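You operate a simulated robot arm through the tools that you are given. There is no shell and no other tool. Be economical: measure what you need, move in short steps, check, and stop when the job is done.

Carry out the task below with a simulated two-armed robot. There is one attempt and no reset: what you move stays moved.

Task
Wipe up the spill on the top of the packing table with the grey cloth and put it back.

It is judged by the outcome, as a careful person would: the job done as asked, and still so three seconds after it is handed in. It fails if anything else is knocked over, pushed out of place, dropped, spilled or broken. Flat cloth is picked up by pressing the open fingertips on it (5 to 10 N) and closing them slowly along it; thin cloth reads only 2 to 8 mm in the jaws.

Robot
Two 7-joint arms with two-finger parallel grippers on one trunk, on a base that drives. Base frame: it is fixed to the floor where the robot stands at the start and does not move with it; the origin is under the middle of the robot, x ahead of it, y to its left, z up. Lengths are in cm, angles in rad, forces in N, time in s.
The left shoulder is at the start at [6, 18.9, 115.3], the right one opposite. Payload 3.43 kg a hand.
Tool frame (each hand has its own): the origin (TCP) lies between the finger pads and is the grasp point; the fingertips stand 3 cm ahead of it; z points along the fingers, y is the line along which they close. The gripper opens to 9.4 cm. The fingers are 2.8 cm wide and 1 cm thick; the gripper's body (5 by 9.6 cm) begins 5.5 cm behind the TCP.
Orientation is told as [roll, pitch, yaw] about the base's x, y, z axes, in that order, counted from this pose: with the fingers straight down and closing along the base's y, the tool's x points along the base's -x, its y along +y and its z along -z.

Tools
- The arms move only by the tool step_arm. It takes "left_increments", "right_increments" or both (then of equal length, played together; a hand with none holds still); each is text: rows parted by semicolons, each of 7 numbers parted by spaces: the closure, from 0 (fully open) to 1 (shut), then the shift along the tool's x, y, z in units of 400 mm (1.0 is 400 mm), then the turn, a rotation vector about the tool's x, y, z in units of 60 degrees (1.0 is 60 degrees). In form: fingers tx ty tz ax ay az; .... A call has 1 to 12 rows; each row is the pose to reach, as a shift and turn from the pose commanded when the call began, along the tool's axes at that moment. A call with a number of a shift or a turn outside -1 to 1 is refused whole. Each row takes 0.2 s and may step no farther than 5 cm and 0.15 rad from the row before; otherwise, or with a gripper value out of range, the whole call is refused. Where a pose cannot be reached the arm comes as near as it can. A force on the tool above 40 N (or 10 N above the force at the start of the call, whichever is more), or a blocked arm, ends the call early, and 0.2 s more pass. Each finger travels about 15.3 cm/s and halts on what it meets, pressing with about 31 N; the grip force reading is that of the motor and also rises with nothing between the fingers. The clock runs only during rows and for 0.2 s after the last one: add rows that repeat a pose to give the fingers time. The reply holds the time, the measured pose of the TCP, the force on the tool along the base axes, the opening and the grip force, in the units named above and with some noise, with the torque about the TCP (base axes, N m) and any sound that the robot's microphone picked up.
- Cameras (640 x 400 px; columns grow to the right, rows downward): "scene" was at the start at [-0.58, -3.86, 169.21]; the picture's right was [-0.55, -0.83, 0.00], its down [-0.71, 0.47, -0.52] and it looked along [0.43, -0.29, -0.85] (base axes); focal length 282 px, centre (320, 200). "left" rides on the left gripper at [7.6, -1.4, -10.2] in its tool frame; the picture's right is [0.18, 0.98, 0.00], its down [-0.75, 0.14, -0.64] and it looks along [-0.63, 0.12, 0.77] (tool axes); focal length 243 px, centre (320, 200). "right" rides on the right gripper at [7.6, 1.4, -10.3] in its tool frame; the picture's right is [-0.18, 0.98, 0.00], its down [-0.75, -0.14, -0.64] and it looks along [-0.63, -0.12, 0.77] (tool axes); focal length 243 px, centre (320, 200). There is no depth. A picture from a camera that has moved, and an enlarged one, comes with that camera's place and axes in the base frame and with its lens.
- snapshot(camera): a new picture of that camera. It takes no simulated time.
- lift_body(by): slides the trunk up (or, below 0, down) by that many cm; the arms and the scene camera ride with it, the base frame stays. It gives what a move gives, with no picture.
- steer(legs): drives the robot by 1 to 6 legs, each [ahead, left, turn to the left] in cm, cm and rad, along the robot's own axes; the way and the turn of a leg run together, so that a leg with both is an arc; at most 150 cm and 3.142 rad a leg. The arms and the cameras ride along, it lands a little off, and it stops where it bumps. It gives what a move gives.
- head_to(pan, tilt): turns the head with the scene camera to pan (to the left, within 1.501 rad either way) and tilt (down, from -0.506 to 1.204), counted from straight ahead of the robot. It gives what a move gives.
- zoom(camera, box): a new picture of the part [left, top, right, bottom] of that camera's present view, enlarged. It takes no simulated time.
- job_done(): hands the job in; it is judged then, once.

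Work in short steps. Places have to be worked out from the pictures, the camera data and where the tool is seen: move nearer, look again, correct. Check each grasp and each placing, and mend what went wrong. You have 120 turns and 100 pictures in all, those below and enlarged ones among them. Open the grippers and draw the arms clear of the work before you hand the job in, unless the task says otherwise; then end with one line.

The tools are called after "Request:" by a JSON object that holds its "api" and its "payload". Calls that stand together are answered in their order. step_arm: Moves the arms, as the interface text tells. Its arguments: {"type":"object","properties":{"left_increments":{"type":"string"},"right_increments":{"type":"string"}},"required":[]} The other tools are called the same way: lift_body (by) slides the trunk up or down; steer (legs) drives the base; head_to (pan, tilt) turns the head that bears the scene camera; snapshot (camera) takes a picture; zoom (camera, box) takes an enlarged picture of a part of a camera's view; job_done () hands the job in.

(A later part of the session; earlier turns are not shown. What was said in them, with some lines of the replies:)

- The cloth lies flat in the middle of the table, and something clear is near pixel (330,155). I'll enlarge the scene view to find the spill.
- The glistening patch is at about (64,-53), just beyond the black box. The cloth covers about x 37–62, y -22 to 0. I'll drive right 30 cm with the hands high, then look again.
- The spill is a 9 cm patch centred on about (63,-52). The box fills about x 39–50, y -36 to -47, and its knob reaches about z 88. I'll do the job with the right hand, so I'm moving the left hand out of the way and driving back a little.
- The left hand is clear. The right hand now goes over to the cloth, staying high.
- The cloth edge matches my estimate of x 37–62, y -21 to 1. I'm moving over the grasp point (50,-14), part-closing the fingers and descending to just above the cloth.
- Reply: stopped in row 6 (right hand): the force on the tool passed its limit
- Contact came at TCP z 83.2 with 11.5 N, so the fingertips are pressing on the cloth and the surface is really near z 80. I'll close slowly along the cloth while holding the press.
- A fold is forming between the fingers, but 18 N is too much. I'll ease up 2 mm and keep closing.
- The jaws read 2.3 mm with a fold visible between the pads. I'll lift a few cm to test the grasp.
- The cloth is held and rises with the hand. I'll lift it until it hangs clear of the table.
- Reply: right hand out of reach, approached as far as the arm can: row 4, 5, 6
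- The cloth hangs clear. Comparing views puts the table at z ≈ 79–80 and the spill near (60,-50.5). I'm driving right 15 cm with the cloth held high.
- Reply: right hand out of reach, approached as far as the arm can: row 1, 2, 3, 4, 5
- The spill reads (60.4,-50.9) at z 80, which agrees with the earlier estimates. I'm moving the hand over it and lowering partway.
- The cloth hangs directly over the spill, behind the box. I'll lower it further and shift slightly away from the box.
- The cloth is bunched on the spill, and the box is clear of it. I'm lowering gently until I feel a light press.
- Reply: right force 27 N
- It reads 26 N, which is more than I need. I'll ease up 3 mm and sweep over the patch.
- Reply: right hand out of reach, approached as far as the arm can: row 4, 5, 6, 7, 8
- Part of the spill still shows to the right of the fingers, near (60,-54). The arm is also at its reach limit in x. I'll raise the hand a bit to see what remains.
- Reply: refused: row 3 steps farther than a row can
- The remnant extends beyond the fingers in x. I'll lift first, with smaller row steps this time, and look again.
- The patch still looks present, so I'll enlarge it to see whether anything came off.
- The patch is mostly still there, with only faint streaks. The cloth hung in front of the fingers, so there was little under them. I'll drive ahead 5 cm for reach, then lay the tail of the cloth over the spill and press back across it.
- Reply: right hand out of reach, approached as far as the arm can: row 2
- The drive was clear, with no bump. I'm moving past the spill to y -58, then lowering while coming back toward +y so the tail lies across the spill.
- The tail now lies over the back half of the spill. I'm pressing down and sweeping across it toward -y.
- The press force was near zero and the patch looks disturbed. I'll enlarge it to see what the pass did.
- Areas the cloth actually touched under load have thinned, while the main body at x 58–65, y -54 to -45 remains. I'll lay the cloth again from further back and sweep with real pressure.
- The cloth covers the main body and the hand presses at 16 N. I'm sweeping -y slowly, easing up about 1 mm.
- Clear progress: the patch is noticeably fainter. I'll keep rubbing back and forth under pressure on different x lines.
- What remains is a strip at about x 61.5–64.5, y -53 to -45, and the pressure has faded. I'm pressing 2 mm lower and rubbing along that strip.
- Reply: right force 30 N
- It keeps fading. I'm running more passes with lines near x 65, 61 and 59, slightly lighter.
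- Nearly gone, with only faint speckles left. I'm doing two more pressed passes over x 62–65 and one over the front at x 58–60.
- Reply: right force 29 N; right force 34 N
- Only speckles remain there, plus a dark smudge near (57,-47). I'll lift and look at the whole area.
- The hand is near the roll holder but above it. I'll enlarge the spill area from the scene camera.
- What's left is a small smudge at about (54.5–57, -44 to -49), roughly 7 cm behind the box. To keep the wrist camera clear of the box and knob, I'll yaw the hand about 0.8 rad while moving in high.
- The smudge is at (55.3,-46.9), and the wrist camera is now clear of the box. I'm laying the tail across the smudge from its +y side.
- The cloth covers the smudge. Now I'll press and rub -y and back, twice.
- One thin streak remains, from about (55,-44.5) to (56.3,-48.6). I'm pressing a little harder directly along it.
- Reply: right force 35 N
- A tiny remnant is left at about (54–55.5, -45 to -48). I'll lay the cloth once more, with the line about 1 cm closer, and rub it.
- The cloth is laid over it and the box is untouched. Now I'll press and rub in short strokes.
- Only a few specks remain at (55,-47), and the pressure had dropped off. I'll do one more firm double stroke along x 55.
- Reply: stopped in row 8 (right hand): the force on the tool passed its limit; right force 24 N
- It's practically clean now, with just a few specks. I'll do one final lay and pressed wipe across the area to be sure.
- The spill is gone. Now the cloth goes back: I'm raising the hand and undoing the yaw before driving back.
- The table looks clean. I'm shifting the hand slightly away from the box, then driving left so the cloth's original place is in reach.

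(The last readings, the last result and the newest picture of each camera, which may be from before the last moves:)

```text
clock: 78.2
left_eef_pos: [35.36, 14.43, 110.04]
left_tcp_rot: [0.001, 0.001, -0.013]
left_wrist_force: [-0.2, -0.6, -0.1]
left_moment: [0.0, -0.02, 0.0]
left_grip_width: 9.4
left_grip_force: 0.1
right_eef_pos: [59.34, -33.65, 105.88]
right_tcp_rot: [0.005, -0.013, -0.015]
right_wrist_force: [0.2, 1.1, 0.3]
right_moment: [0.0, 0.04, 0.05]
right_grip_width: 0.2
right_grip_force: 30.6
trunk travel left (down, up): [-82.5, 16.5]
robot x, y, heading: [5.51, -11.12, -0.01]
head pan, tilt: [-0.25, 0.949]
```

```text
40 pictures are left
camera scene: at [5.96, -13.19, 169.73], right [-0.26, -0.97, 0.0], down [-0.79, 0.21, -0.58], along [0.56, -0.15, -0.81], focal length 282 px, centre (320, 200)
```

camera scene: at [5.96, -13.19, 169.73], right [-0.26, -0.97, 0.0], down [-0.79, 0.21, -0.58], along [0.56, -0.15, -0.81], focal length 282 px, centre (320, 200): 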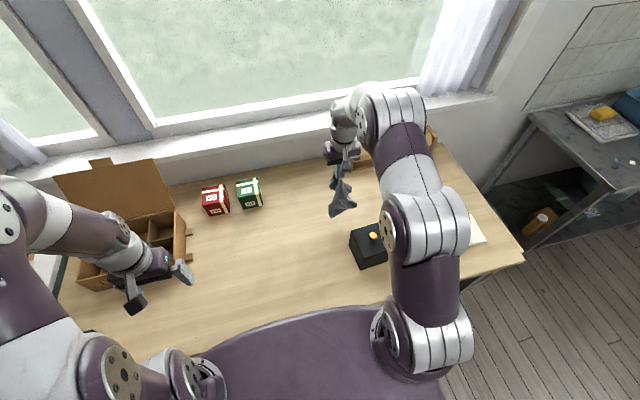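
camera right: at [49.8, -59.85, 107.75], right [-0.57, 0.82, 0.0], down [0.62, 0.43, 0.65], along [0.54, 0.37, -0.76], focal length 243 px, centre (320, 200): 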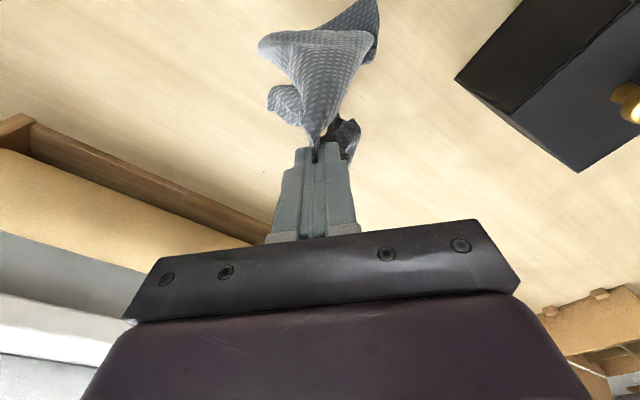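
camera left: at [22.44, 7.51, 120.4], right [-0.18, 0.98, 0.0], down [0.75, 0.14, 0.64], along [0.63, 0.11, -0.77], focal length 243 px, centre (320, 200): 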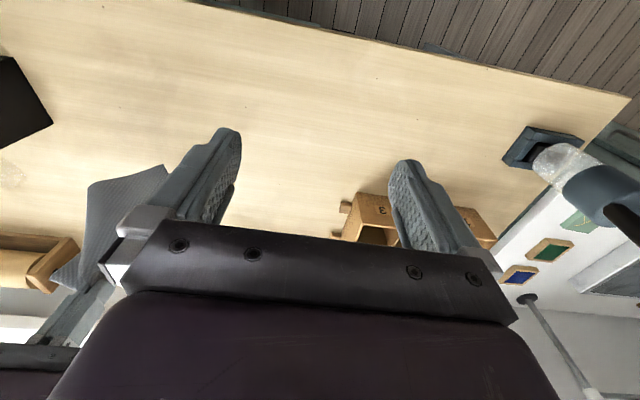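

The way is clear. I'm drawing the left hand back and up, then bringing the cloth over its original place at about (50.5, 1).

Request:
{"api": "step_arm", "payload": {"left_increments": "0 0.02 0 -0.03 0 0 0; 0 0.04 0 -0.06 0 0 0; 0 0.06 0 -0.09 0 0 0; 0 0.09 0 -0.12 0 0 0; 0 0.12 0 -0.15 0 0 0; 0 0.15 0 -0.18 0 0 0; 0 0.18 0 -0.2 0 0 0; 0 0.2 0 -0.2 0 0 0; 0 0.2 0 -0.2 0 0 0", "right_increments": "1 0.025 0.097 0 0 0 0; 1 0.05 0.194 0 0 0 0; 1 0.075 0.291 0 0 0 0; 1 0.1 0.388 0 0 0 0; 1 0.125 0.485 0 0 0 0; 1 0.15 0.582 0 0 0 0; 1 0.175 0.679 0 0 0 0; 1 0.2 0.776 0 0 0 0; 1 0.22 0.865 0 0 0 0"}}

Request:
{"api": "snapshot", "payload": {"camera": "right"}}

Request:
{"api": "snapshot", "payload": {"camera": "scene"}}

```text
clock: 80.2
left_eef_pos: [27.44, 14.6, 118.28]
left_tcp_rot: [0.0, 0.001, -0.012]
left_wrist_force: [1.4, -0.4, -0.2]
left_moment: [-0.05, 0.02, 0.01]
left_grip_width: 9.39
left_grip_force: 0.1
right_eef_pos: [51.26, 1.19, 106.16]
right_tcp_rot: [0.004, -0.013, -0.013]
right_wrist_force: [0.4, 0.7, 0.4]
right_moment: [0.02, 0.02, 0.0]
right_grip_width: 0.2
right_grip_force: 30.7
trunk travel left (down, up): [-82.5, 16.5]
robot x, y, heading: [5.44, -11.54, -0.012]
head pan, tilt: [-0.25, 0.949]
```

```text
39 pictures are left
camera right: at [43.55, 2.66, 116.22], right [0.2, 0.98, 0.01], down [0.74, -0.15, 0.65], along [0.64, -0.13, -0.76], focal length 243 px, centre (320, 200)
```

right: 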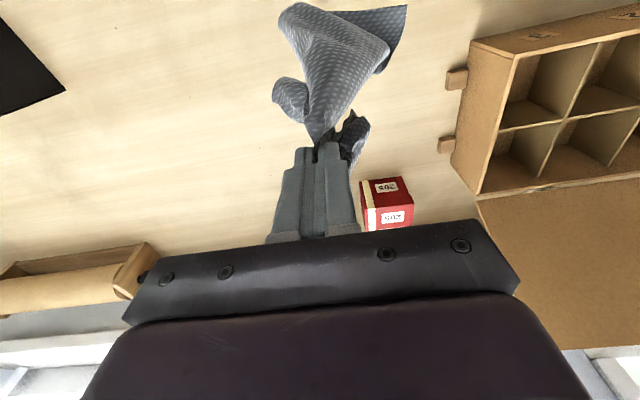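

```text
38 pictures are left
camera scene: at [5.97, -12.93, 169.73], right [-0.26, -0.97, 0.0], down [-0.79, 0.21, -0.58], along [0.56, -0.15, -0.81], focal length 282 px, centre (320, 200)
```

scene: 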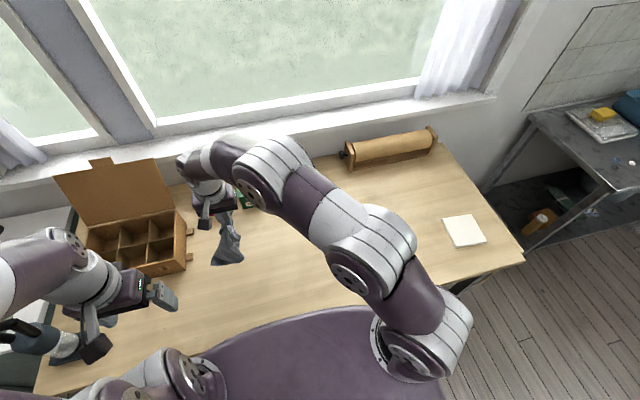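

The cloth hangs over its place. I'm laying it down: the tail touches near y 1, then I lower while moving toward -y.

Request:
{"api": "step_arm", "payload": {"right_increments": "1 0 0 0.1 0 0 0; 1 0 0 0.2 0 0 0; 1 0 -0.05 0.29 0 0 0; 1 0 -0.12 0.37 0 0 0; 1 0 -0.19 0.44 0 0 0; 1 0 -0.28 0.5 0 0 0; 1 0 -0.37 0.545 0 0 0; 1 0 -0.41 0.56 0 0 0; 1 0 -0.41 0.56 0 0 0"}}

Request:
{"api": "snapshot", "payload": {"camera": "right"}}

Request:
{"api": "snapshot", "payload": {"camera": "scene"}}

```text
clock: 82.2
left_eef_pos: [27.46, 14.48, 118.18]
left_tcp_rot: [-0.001, -0.001, -0.012]
left_wrist_force: [0.5, 0.2, 0.2]
left_moment: [-0.01, 0.01, 0.04]
left_grip_width: 9.39
left_grip_force: 0.0
right_eef_pos: [51.25, -15.09, 83.5]
right_tcp_rot: [0.003, -0.013, -0.014]
right_wrist_force: [0.8, 0.5, 0.2]
right_moment: [-0.04, 0.03, 0.03]
right_grip_width: 0.21
right_grip_force: 31.1
trunk travel left (down, up): [-82.5, 16.5]
robot x, y, heading: [5.2, -11.43, -0.011]
head pan, tilt: [-0.25, 0.949]
```

```text
37 pictures are left
camera right: at [43.47, -13.57, 93.54], right [0.2, 0.98, 0.01], down [0.74, -0.15, 0.65], along [0.64, -0.12, -0.76], focal length 243 px, centre (320, 200)
```

right: 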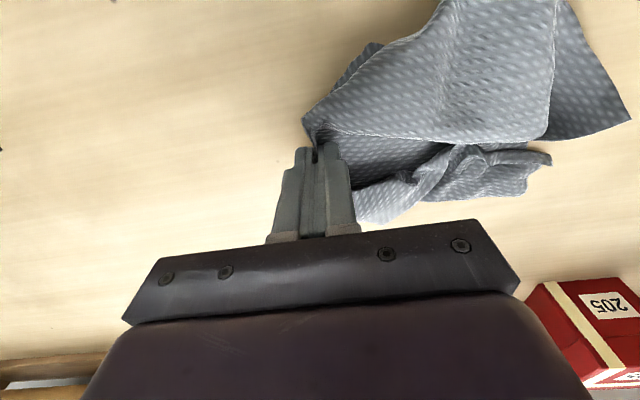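

```text
36 pictures are left
camera scene: at [5.95, -13.06, 169.73], right [-0.26, -0.97, 0.0], down [-0.79, 0.21, -0.58], along [0.56, -0.15, -0.81], focal length 282 px, centre (320, 200)
```

scene: 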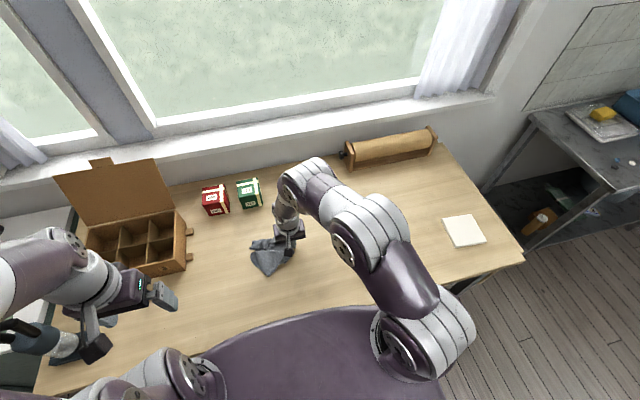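

The cloth is back at its place but bunched. I'll release it slowly, rise, and see how it lies.

Request:
{"api": "step_arm", "payload": {"right_increments": "0.9 0 0 0 0 0 0; 0.8 0 0 0 0 0 0; 0.7 0 0 0 0 0 0; 0.6 0 0 -0.01 0 0 0; 0.6 0 0 -0.06 0 0 0; 0.6 0 0 -0.12 0 0 0; 0.6 0.02 -0.08 -0.2 0 0 0; 0.6 0.04 -0.16 -0.28 0 0 0; 0.6 0.06 -0.26 -0.34 0 0 0; 0.6 0.08 -0.36 -0.38 0 0 0"}}

Request:
{"api": "zoom", "payload": {"camera": "scene", "box": [190, 180, 350, 300]}}

Request:
{"api": "snapshot", "payload": {"camera": "right"}}

```text
clock: 84.5
left_eef_pos: [27.35, 14.38, 118.25]
left_tcp_rot: [0.002, 0.001, -0.015]
left_wrist_force: [0.4, 0.1, -0.5]
left_moment: [-0.01, -0.03, -0.03]
left_grip_width: 9.38
left_grip_force: 0.1
right_eef_pos: [47.3, -29.66, 98.43]
right_tcp_rot: [0.007, -0.014, -0.013]
right_wrist_force: [0.4, -0.9, 0.1]
right_moment: [0.01, -0.02, -0.02]
right_grip_width: 3.75
right_grip_force: 0.0
trunk travel left (down, up): [-82.5, 16.5]
robot x, y, heading: [5.09, -11.38, -0.01]
head pan, tilt: [-0.25, 0.949]
```

```text
3.33 times, centred on (270, 240) of scene
camera zoom: at [5.86, -13.29, 169.72], right [-0.26, -0.97, 0.0], down [-0.79, 0.21, -0.58], along [0.56, -0.15, -0.81], focal length 942 px, centre (487, 67)
```

zoom: 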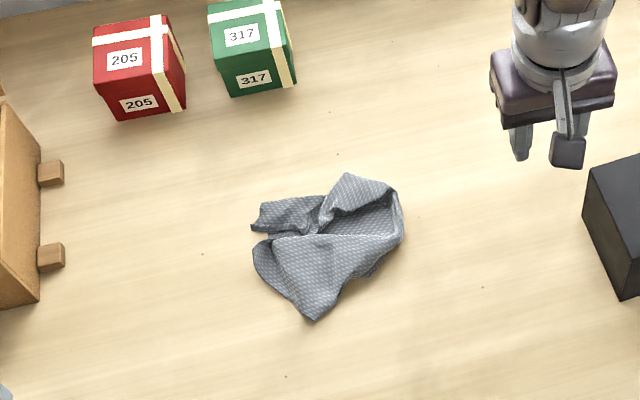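

```text
34 pictures are left
camera right: at [39.64, -28.21, 108.45], right [0.2, 0.98, 0.01], down [0.74, -0.15, 0.65], along [0.64, -0.12, -0.76], focal length 243 px, centre (320, 200)
```

right: 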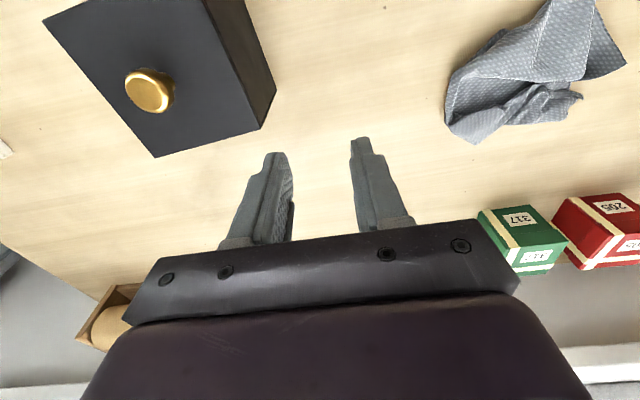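

The cloth lies at its old place, centred on about (50,-8), but it's crumpled to about 15 x 15 cm. I'll try to spread it by pulling out its corners, starting with the front one near (43,-6).

Request:
{"api": "step_arm", "payload": {"right_increments": "0.6 0.01 0.11 0 0 0 0; 0.6 0.03 0.22 0 0 0 0; 0.6 0.05 0.33 0 0 0 0; 0.6 0.06 0.44 0 0 0 0; 0.6 0.07 0.54 0.04 0 0 0; 0.6 0.075 0.59 0.12 0 0 0; 0.6 0.075 0.59 0.22 0 0 0; 0.6 0.075 0.59 0.31 0 0 0; 0.6 0.075 0.59 0.36 0 0 0; 0.6 0.075 0.59 0.36 0 0 0"}}

Request:
{"api": "snapshot", "payload": {"camera": "right"}}

```text
clock: 86.7
left_eef_pos: [27.4, 14.47, 118.15]
left_tcp_rot: [0.001, 0.001, -0.012]
left_wrist_force: [0.5, -0.4, -0.6]
left_moment: [0.01, 0.01, -0.01]
left_grip_width: 9.37
left_grip_force: 0.0
right_eef_pos: [45.1, -5.83, 84.31]
right_tcp_rot: [0.004, -0.013, -0.016]
right_wrist_force: [-0.7, -0.8, -0.4]
right_moment: [0.02, 0.0, -0.05]
right_grip_width: 3.77
right_grip_force: 0.0
trunk travel left (down, up): [-82.5, 16.5]
robot x, y, heading: [4.96, -11.5, -0.011]
head pan, tilt: [-0.25, 0.949]
```

```text
33 pictures are left
camera right: at [37.39, -4.29, 94.24], right [0.2, 0.98, 0.01], down [0.74, -0.15, 0.65], along [0.64, -0.12, -0.76], focal length 243 px, centre (320, 200)
```

right: 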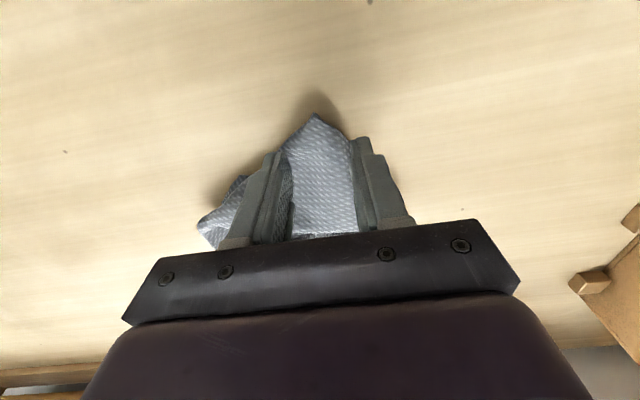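

The corner sits between the fingers. I'm lowering to light contact and closing slowly.

Request:
{"api": "step_arm", "payload": {"right_increments": "0.6 0 0 0.015 0 0 0; 0.6 0 0 0.026 0 0 0; 0.65 0 0 0.027 0 0 0; 0.7 0 0 0.027 0 0 0; 0.75 0 0 0.027 0 0 0; 0.8 0 0 0.027 0 0 0; 0.85 0 0 0.027 0 0 0; 0.9 0 0 0.027 0 0 0; 0.95 0 0 0.025 0 0 0; 1 0 0 0.022 0 0 0; 1 0 0 0.02 0 0 0"}}

Request:
{"api": "snapshot", "payload": {"camera": "right"}}

```text
clock: 89.0
left_eef_pos: [27.37, 14.49, 118.18]
left_tcp_rot: [-0.001, 0.0, -0.01]
left_wrist_force: [0.3, 0.0, -0.3]
left_moment: [0.02, -0.03, 0.0]
left_grip_width: 9.39
left_grip_force: 0.1
right_eef_pos: [45.2, -5.94, 83.36]
right_tcp_rot: [0.004, -0.013, -0.014]
right_wrist_force: [-0.1, -0.1, 0.1]
right_moment: [-0.03, 0.0, 0.03]
right_grip_width: 0.26
right_grip_force: 30.8
trunk travel left (down, up): [-82.5, 16.5]
robot x, y, heading: [5.57, -11.14, -0.011]
head pan, tilt: [-0.25, 0.949]
```

```text
32 pictures are left
camera right: at [37.37, -4.45, 93.33], right [0.2, 0.98, 0.01], down [0.74, -0.15, 0.65], along [0.64, -0.12, -0.76], focal length 243 px, centre (320, 200)
```

right: 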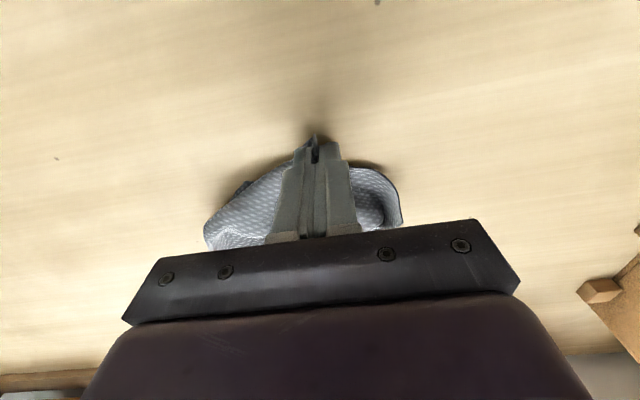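

Gripped. I'm pulling this corner along the table toward where the front-left corner was, about (37,1).

Request:
{"api": "step_arm", "payload": {"right_increments": "1 0.06 0.05 -0.01 0 0 0; 1 0.13 0.11 -0.01 0 0 0; 1 0.2 0.17 -0.005 0 0 0; 1 0.2 0.17 0 0 0 0"}}

Request:
{"api": "zoom", "payload": {"camera": "scene", "box": [170, 180, 330, 300]}}

```text
clock: 90.0
left_eef_pos: [27.47, 14.47, 118.25]
left_tcp_rot: [0.001, 0.0, -0.012]
left_wrist_force: [-0.5, 0.1, -0.3]
left_moment: [-0.01, -0.02, 0.01]
left_grip_width: 9.41
left_grip_force: 0.1
right_eef_pos: [37.14, 1.34, 83.34]
right_tcp_rot: [0.003, -0.013, -0.014]
right_wrist_force: [0.3, -0.4, 0.3]
right_moment: [-0.01, 0.02, 0.01]
right_grip_width: 0.26
right_grip_force: 30.8
trunk travel left (down, up): [-82.5, 16.5]
robot x, y, heading: [5.02, -10.98, -0.015]
head pan, tilt: [-0.25, 0.949]
```

```text
3.33 times, centred on (250, 240) of scene
camera zoom: at [6.0, -13.14, 169.73], right [-0.26, -0.97, 0.0], down [-0.79, 0.21, -0.58], along [0.56, -0.15, -0.81], focal length 942 px, centre (553, 67)
```

zoom: 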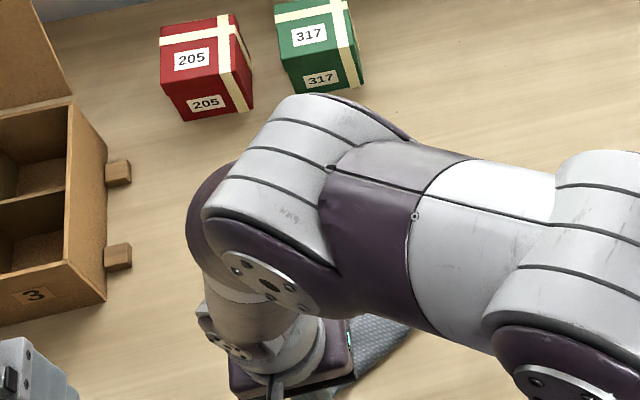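

The arm blocks the view, so I'll release the corner and withdraw up and to the right to see the result.

Request:
{"api": "step_arm", "payload": {"right_increments": "0.9 0 0 0 0 0 0; 0.7 0 0 0 0 0 0; 0.5 0 0 -0.01 0 0 0; 0.5 0 0 -0.1 0 0 0; 0.5 0 -0.02 -0.2 0 0 0; 0.5 -0.02 -0.12 -0.27 0 0 0; 0.5 -0.05 -0.23 -0.3 0 0 0; 0.5 -0.1 -0.34 -0.3 0 0 0; 0.5 -0.15 -0.45 -0.3 0 0 0; 0.5 -0.2 -0.55 -0.3 0 0 0; 0.5 -0.25 -0.66 -0.3 0 0 0; 0.5 -0.3 -0.77 -0.3 0 0 0"}}

Request:
{"api": "zoom", "payload": {"camera": "scene", "box": [190, 180, 350, 300]}}

```text
clock: 92.7
left_eef_pos: [27.42, 14.35, 118.16]
left_tcp_rot: [0.002, 0.0, -0.012]
left_wrist_force: [-0.1, -0.2, 0.1]
left_moment: [0.0, -0.03, -0.01]
left_grip_width: 9.41
left_grip_force: 0.0
right_eef_pos: [48.58, -29.74, 95.25]
right_tcp_rot: [0.005, -0.015, -0.014]
right_wrist_force: [-0.1, 0.4, 0.0]
right_moment: [0.02, 0.05, -0.02]
right_grip_width: 4.69
right_grip_force: 0.0
trunk travel left (down, up): [-82.5, 16.5]
robot x, y, heading: [5.5, -10.99, -0.009]
head pan, tilt: [-0.25, 0.949]
```

```text
3.33 times, centred on (270, 240) of scene
camera zoom: at [6.02, -13.32, 169.73], right [-0.26, -0.97, 0.0], down [-0.79, 0.21, -0.58], along [0.56, -0.15, -0.81], focal length 942 px, centre (487, 67)
```

zoom: 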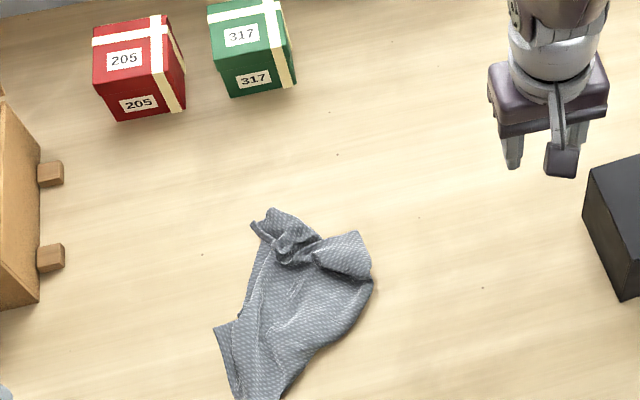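

That opened it up a lot. Next I'll grab the back-right lobe near (49.5,-10.5) to pull it diagonally the other way.

Request:
{"api": "step_arm", "payload": {"right_increments": "0.5 0 0.1 -0.02 0 0 0; 0.5 -0.01 0.2 -0.02 0 0 0; 0.5 -0.02 0.3 -0.02 0 0 0; 0.5 -0.02 0.4 0 0 0 0; 0.5 -0.02 0.47 0.06 0 0 0; 0.5 -0.02 0.48 0.16 0 0 0; 0.5 -0.02 0.48 0.24 0 0 0; 0.5 -0.02 0.48 0.265 0 0 0; 0.5 -0.02 0.48 0.265 0 0 0"}}

Request:
{"api": "snapshot", "payload": {"camera": "right"}}

```text
clock: 94.7
left_eef_pos: [27.48, 14.52, 118.24]
left_tcp_rot: [0.0, -0.001, -0.012]
left_wrist_force: [-0.4, -0.2, 0.6]
left_moment: [-0.01, 0.01, 0.03]
left_grip_width: 9.41
left_grip_force: 0.1
right_eef_pos: [49.76, -10.52, 84.96]
right_tcp_rot: [0.005, -0.013, -0.014]
right_wrist_force: [0.4, -0.1, -1.4]
right_moment: [-0.03, 0.04, -0.01]
right_grip_width: 4.73
right_grip_force: 0.1
trunk travel left (down, up): [-82.5, 16.5]
robot x, y, heading: [5.32, -11.13, -0.011]
head pan, tilt: [-0.25, 0.949]
```

```text
29 pictures are left
camera right: at [42.03, -9.12, 94.9], right [0.2, 0.98, 0.01], down [0.74, -0.15, 0.65], along [0.64, -0.12, -0.76], focal length 243 px, centre (320, 200)
```

right: 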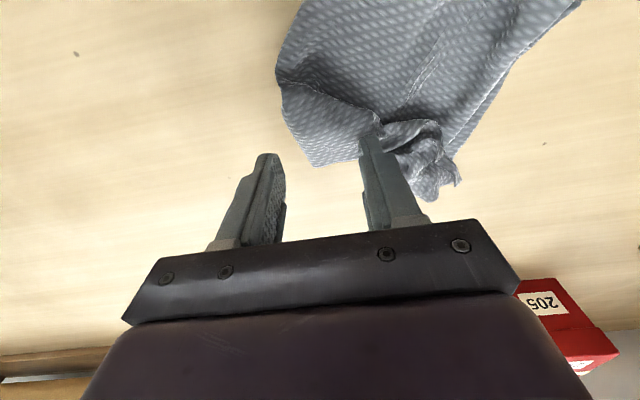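

The lobe's corner is between the fingers, about 1 cm below the tips. I'm lowering and closing slowly.

Request:
{"api": "step_arm", "payload": {"right_increments": "0.5 0 0 0.02 0 0 0; 0.5 0 0 0.038 0 0 0; 0.56 0 0 0.042 0 0 0; 0.62 0 0 0.042 0 0 0; 0.68 0 0 0.042 0 0 0; 0.74 0 0 0.042 0 0 0; 0.8 0 0 0.042 0 0 0; 0.86 0 0 0.042 0 0 0; 0.92 0 0 0.042 0 0 0; 1 0 0 0.04 0 0 0; 1 0 0 0.04 0 0 0"}}

Request:
{"api": "snapshot", "payload": {"camera": "right"}}

```text
clock: 97.0
left_eef_pos: [27.41, 14.62, 118.06]
left_tcp_rot: [0.0, -0.001, -0.012]
left_wrist_force: [-1.3, 0.6, 0.0]
left_moment: [0.01, 0.0, -0.01]
left_grip_width: 9.41
left_grip_force: 0.1
right_eef_pos: [49.71, -10.62, 83.26]
right_tcp_rot: [0.005, -0.015, -0.014]
right_wrist_force: [-0.2, 0.7, 2.8]
right_moment: [0.03, 0.0, 0.0]
right_grip_width: 0.29
right_grip_force: 31.2
trunk travel left (down, up): [-82.5, 16.5]
robot x, y, heading: [4.86, -11.35, -0.013]
head pan, tilt: [-0.25, 0.949]
```

```text
28 pictures are left
camera right: at [42.08, -9.25, 93.24], right [0.2, 0.98, 0.01], down [0.74, -0.15, 0.65], along [0.64, -0.12, -0.76], focal length 243 px, centre (320, 200)
```

right: 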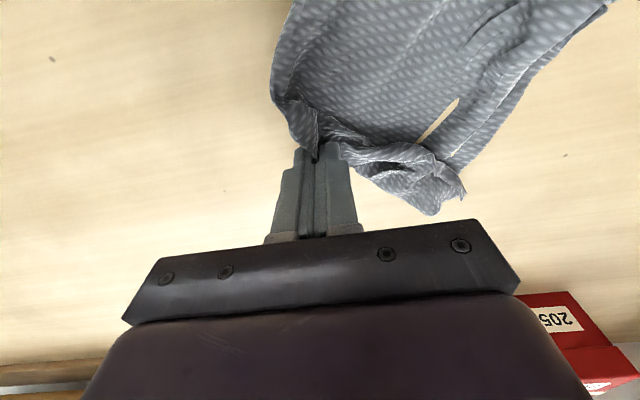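

Gripped. I'm pulling it toward the back-right corner's original place.

Request:
{"api": "step_arm", "payload": {"right_increments": "1 -0.06 -0.06 -0.008 0 0 0; 1 -0.13 -0.13 -0.008 0 0 0; 1 -0.19 -0.2 -0.004 0 0 0; 1 -0.19 -0.2 -0.004 0 0 0"}}

Request:
{"api": "snapshot", "payload": {"camera": "right"}}

Request:
{"api": "snapshot", "payload": {"camera": "scene"}}

```text
clock: 98.0
left_eef_pos: [27.52, 14.59, 118.13]
left_tcp_rot: [0.0, -0.002, -0.011]
left_wrist_force: [0.3, -0.8, 0.6]
left_moment: [-0.03, -0.02, -0.03]
left_grip_width: 9.4
left_grip_force: 0.1
right_eef_pos: [57.4, -18.87, 83.45]
right_tcp_rot: [0.004, -0.012, -0.014]
right_wrist_force: [-0.5, -0.6, 0.1]
right_moment: [-0.01, -0.01, -0.05]
right_grip_width: 0.28
right_grip_force: 30.7
trunk travel left (down, up): [-82.5, 16.5]
robot x, y, heading: [4.94, -11.21, -0.015]
head pan, tilt: [-0.25, 0.949]
```

```text
27 pictures are left
camera right: at [49.59, -17.23, 93.37], right [0.2, 0.98, 0.01], down [0.74, -0.15, 0.65], along [0.64, -0.12, -0.76], focal length 243 px, centre (320, 200)
```

right: 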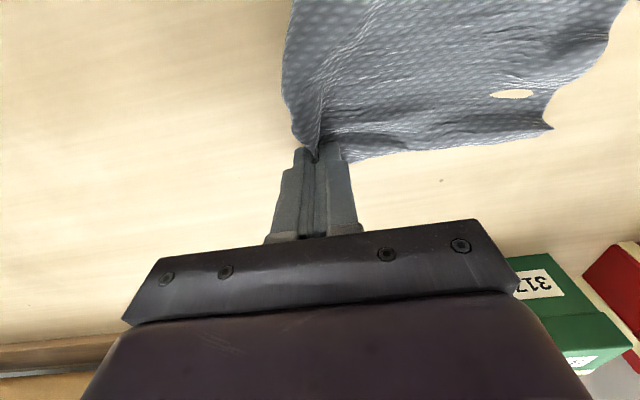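

```text
26 pictures are left
camera scene: at [5.91, -13.05, 169.73], right [-0.26, -0.97, 0.0], down [-0.79, 0.21, -0.58], along [0.56, -0.15, -0.81], focal length 282 px, centre (320, 200)
```

scene: 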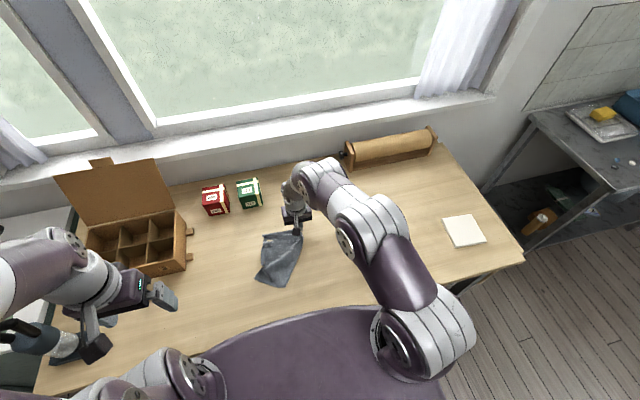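

The cloth is now mostly flat in its old place. I'll release, rise straight up, and withdraw to the right.

Request:
{"api": "step_arm", "payload": {"right_increments": "0.9 0 0 0 0 0 0; 0.7 0 0 0 0 0 0; 0.5 0 0 -0.01 0 0 0; 0.5 0 0 -0.1 0 0 0; 0.5 0 -0.02 -0.2 0 0 0; 0.5 0 -0.1 -0.28 0 0 0; 0.5 0 -0.2 -0.32 0 0 0; 0.5 0 -0.3 -0.35 0 0 0; 0.5 0 -0.4 -0.35 0 0 0"}}

Request:
{"api": "zoom", "payload": {"camera": "scene", "box": [190, 190, 350, 310]}}

```text
clock: 100.0
left_eef_pos: [27.39, 14.44, 118.21]
left_tcp_rot: [0.001, 0.0, -0.012]
left_wrist_force: [1.0, -0.6, -0.4]
left_moment: [0.03, 0.0, -0.01]
left_grip_width: 9.41
left_grip_force: 0.1
right_eef_pos: [56.63, -35.0, 97.37]
right_tcp_rot: [0.006, -0.014, -0.014]
right_wrist_force: [0.1, -1.0, -0.2]
right_moment: [0.02, 0.01, -0.02]
right_grip_width: 4.7
right_grip_force: 0.2
trunk travel left (down, up): [-82.5, 16.5]
robot x, y, heading: [5.44, -11.21, -0.013]
head pan, tilt: [-0.25, 0.949]
```

```text
3.33 times, centred on (270, 250) of scene
camera zoom: at [5.95, -13.29, 169.73], right [-0.26, -0.97, 0.0], down [-0.79, 0.21, -0.58], along [0.56, -0.15, -0.81], focal length 942 px, centre (487, 33)
```

zoom: 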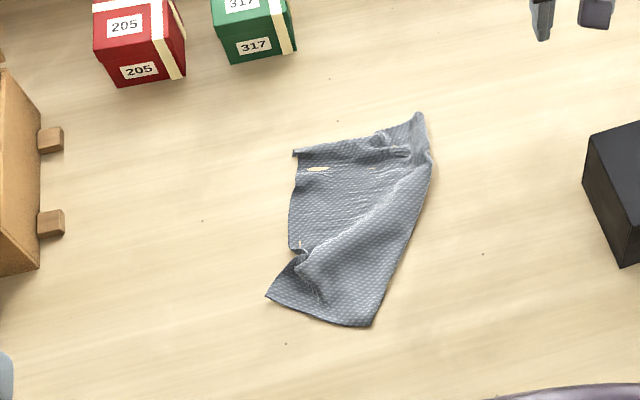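

The cloth lies flat with minor wrinkles, centred on about (49,-10) as at the start. I'm withdrawing the right hand high and back, with the gripper open, and checking the table.

Request:
{"api": "step_arm", "payload": {"right_increments": "0 0 -0.02 -0.1 0 0 0; 0 0.05 -0.06 -0.18 0 0 0; 0 0.13 -0.1 -0.2 0 0 0; 0 0.23 -0.14 -0.2 0 0 0; 0 0.33 -0.18 -0.2 0 0 0; 0 0.43 -0.22 -0.2 0 0 0; 0 0.53 -0.26 -0.2 0 0 0; 0 0.62 -0.3 -0.2 0 0 0; 0 0.7 -0.35 -0.2 0 0 0; 0 0.7 -0.35 -0.2 0 0 0"}}

Request:
{"api": "head_to", "payload": {"pan": -0.5, "tilt": 0.9}}

Request:
{"api": "snapshot", "payload": {"camera": "scene"}}

```text
clock: 102.2
left_eef_pos: [27.45, 14.58, 117.99]
left_tcp_rot: [-0.002, -0.001, -0.012]
left_wrist_force: [-0.4, 0.2, -0.4]
left_moment: [0.04, 0.01, -0.03]
left_grip_width: 9.39
left_grip_force: 0.0
right_eef_pos: [28.72, -48.62, 105.09]
right_tcp_rot: [0.003, -0.015, -0.012]
right_wrist_force: [0.0, 0.1, -0.6]
right_moment: [0.0, 0.02, 0.0]
right_grip_width: 9.37
right_grip_force: 0.1
trunk travel left (down, up): [-82.5, 16.5]
robot x, y, heading: [5.06, -10.84, -0.01]
head pan, tilt: [-0.25, 0.949]
```

```text
clock: 103.0
left_eef_pos: [27.46, 14.52, 118.16]
left_tcp_rot: [0.0, 0.0, -0.012]
left_wrist_force: [-0.1, -0.6, 0.6]
left_moment: [0.0, 0.01, -0.01]
left_grip_width: 9.37
left_grip_force: 0.0
right_eef_pos: [28.73, -48.57, 105.1]
right_tcp_rot: [0.004, -0.015, -0.014]
right_wrist_force: [0.6, 0.0, 0.8]
right_moment: [-0.02, 0.0, 0.01]
right_grip_width: 9.39
right_grip_force: 0.0
trunk travel left (down, up): [-82.5, 16.5]
robot x, y, heading: [5.18, -11.23, -0.009]
head pan, tilt: [-0.499, 0.901]
```

```text
24 pictures are left
camera scene: at [5.5, -14.91, 170.09], right [-0.49, -0.87, 0.0], down [-0.68, 0.38, -0.62], along [0.54, -0.3, -0.78], focal length 282 px, centre (320, 200)
```

scene: 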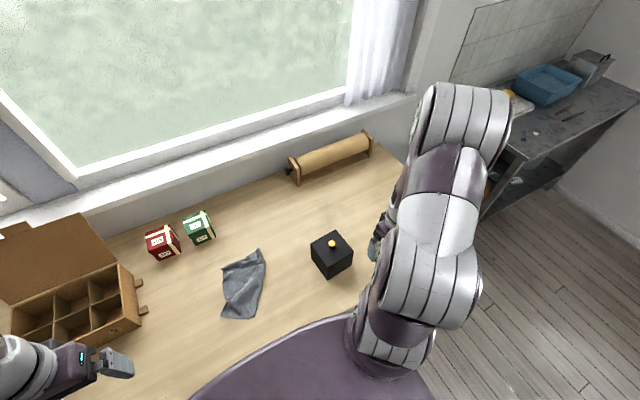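

I'll take one last close look at the spill area.

Request:
{"api": "zoom", "payload": {"camera": "scene", "box": [280, 180, 390, 270]}}

```text
4.44 times, centred on (335, 225) of scene
camera zoom: at [5.5, -14.91, 170.09], right [-0.49, -0.87, 0.0], down [-0.68, 0.38, -0.62], along [0.54, -0.3, -0.78], focal length 1255 px, centre (253, 89)
```

zoom: 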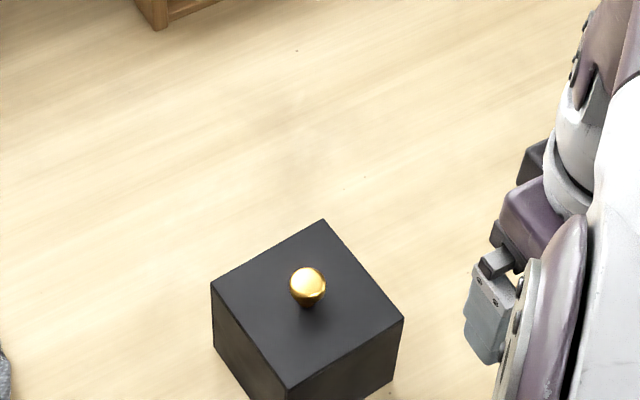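

The spill area is clean, the cloth is back, nothing else has moved, and both arms are clear with grippers open. I'm handing in.

Request:
{"api": "job_done", "payload": {}}

```text
The job is handed in.
```

I wiped up the spill with the grey cloth and put the cloth back in its place: the last close view shows the spot essentially clean, the cloth lies mostly flat with a few wrinkles, and nothing else was disturbed.
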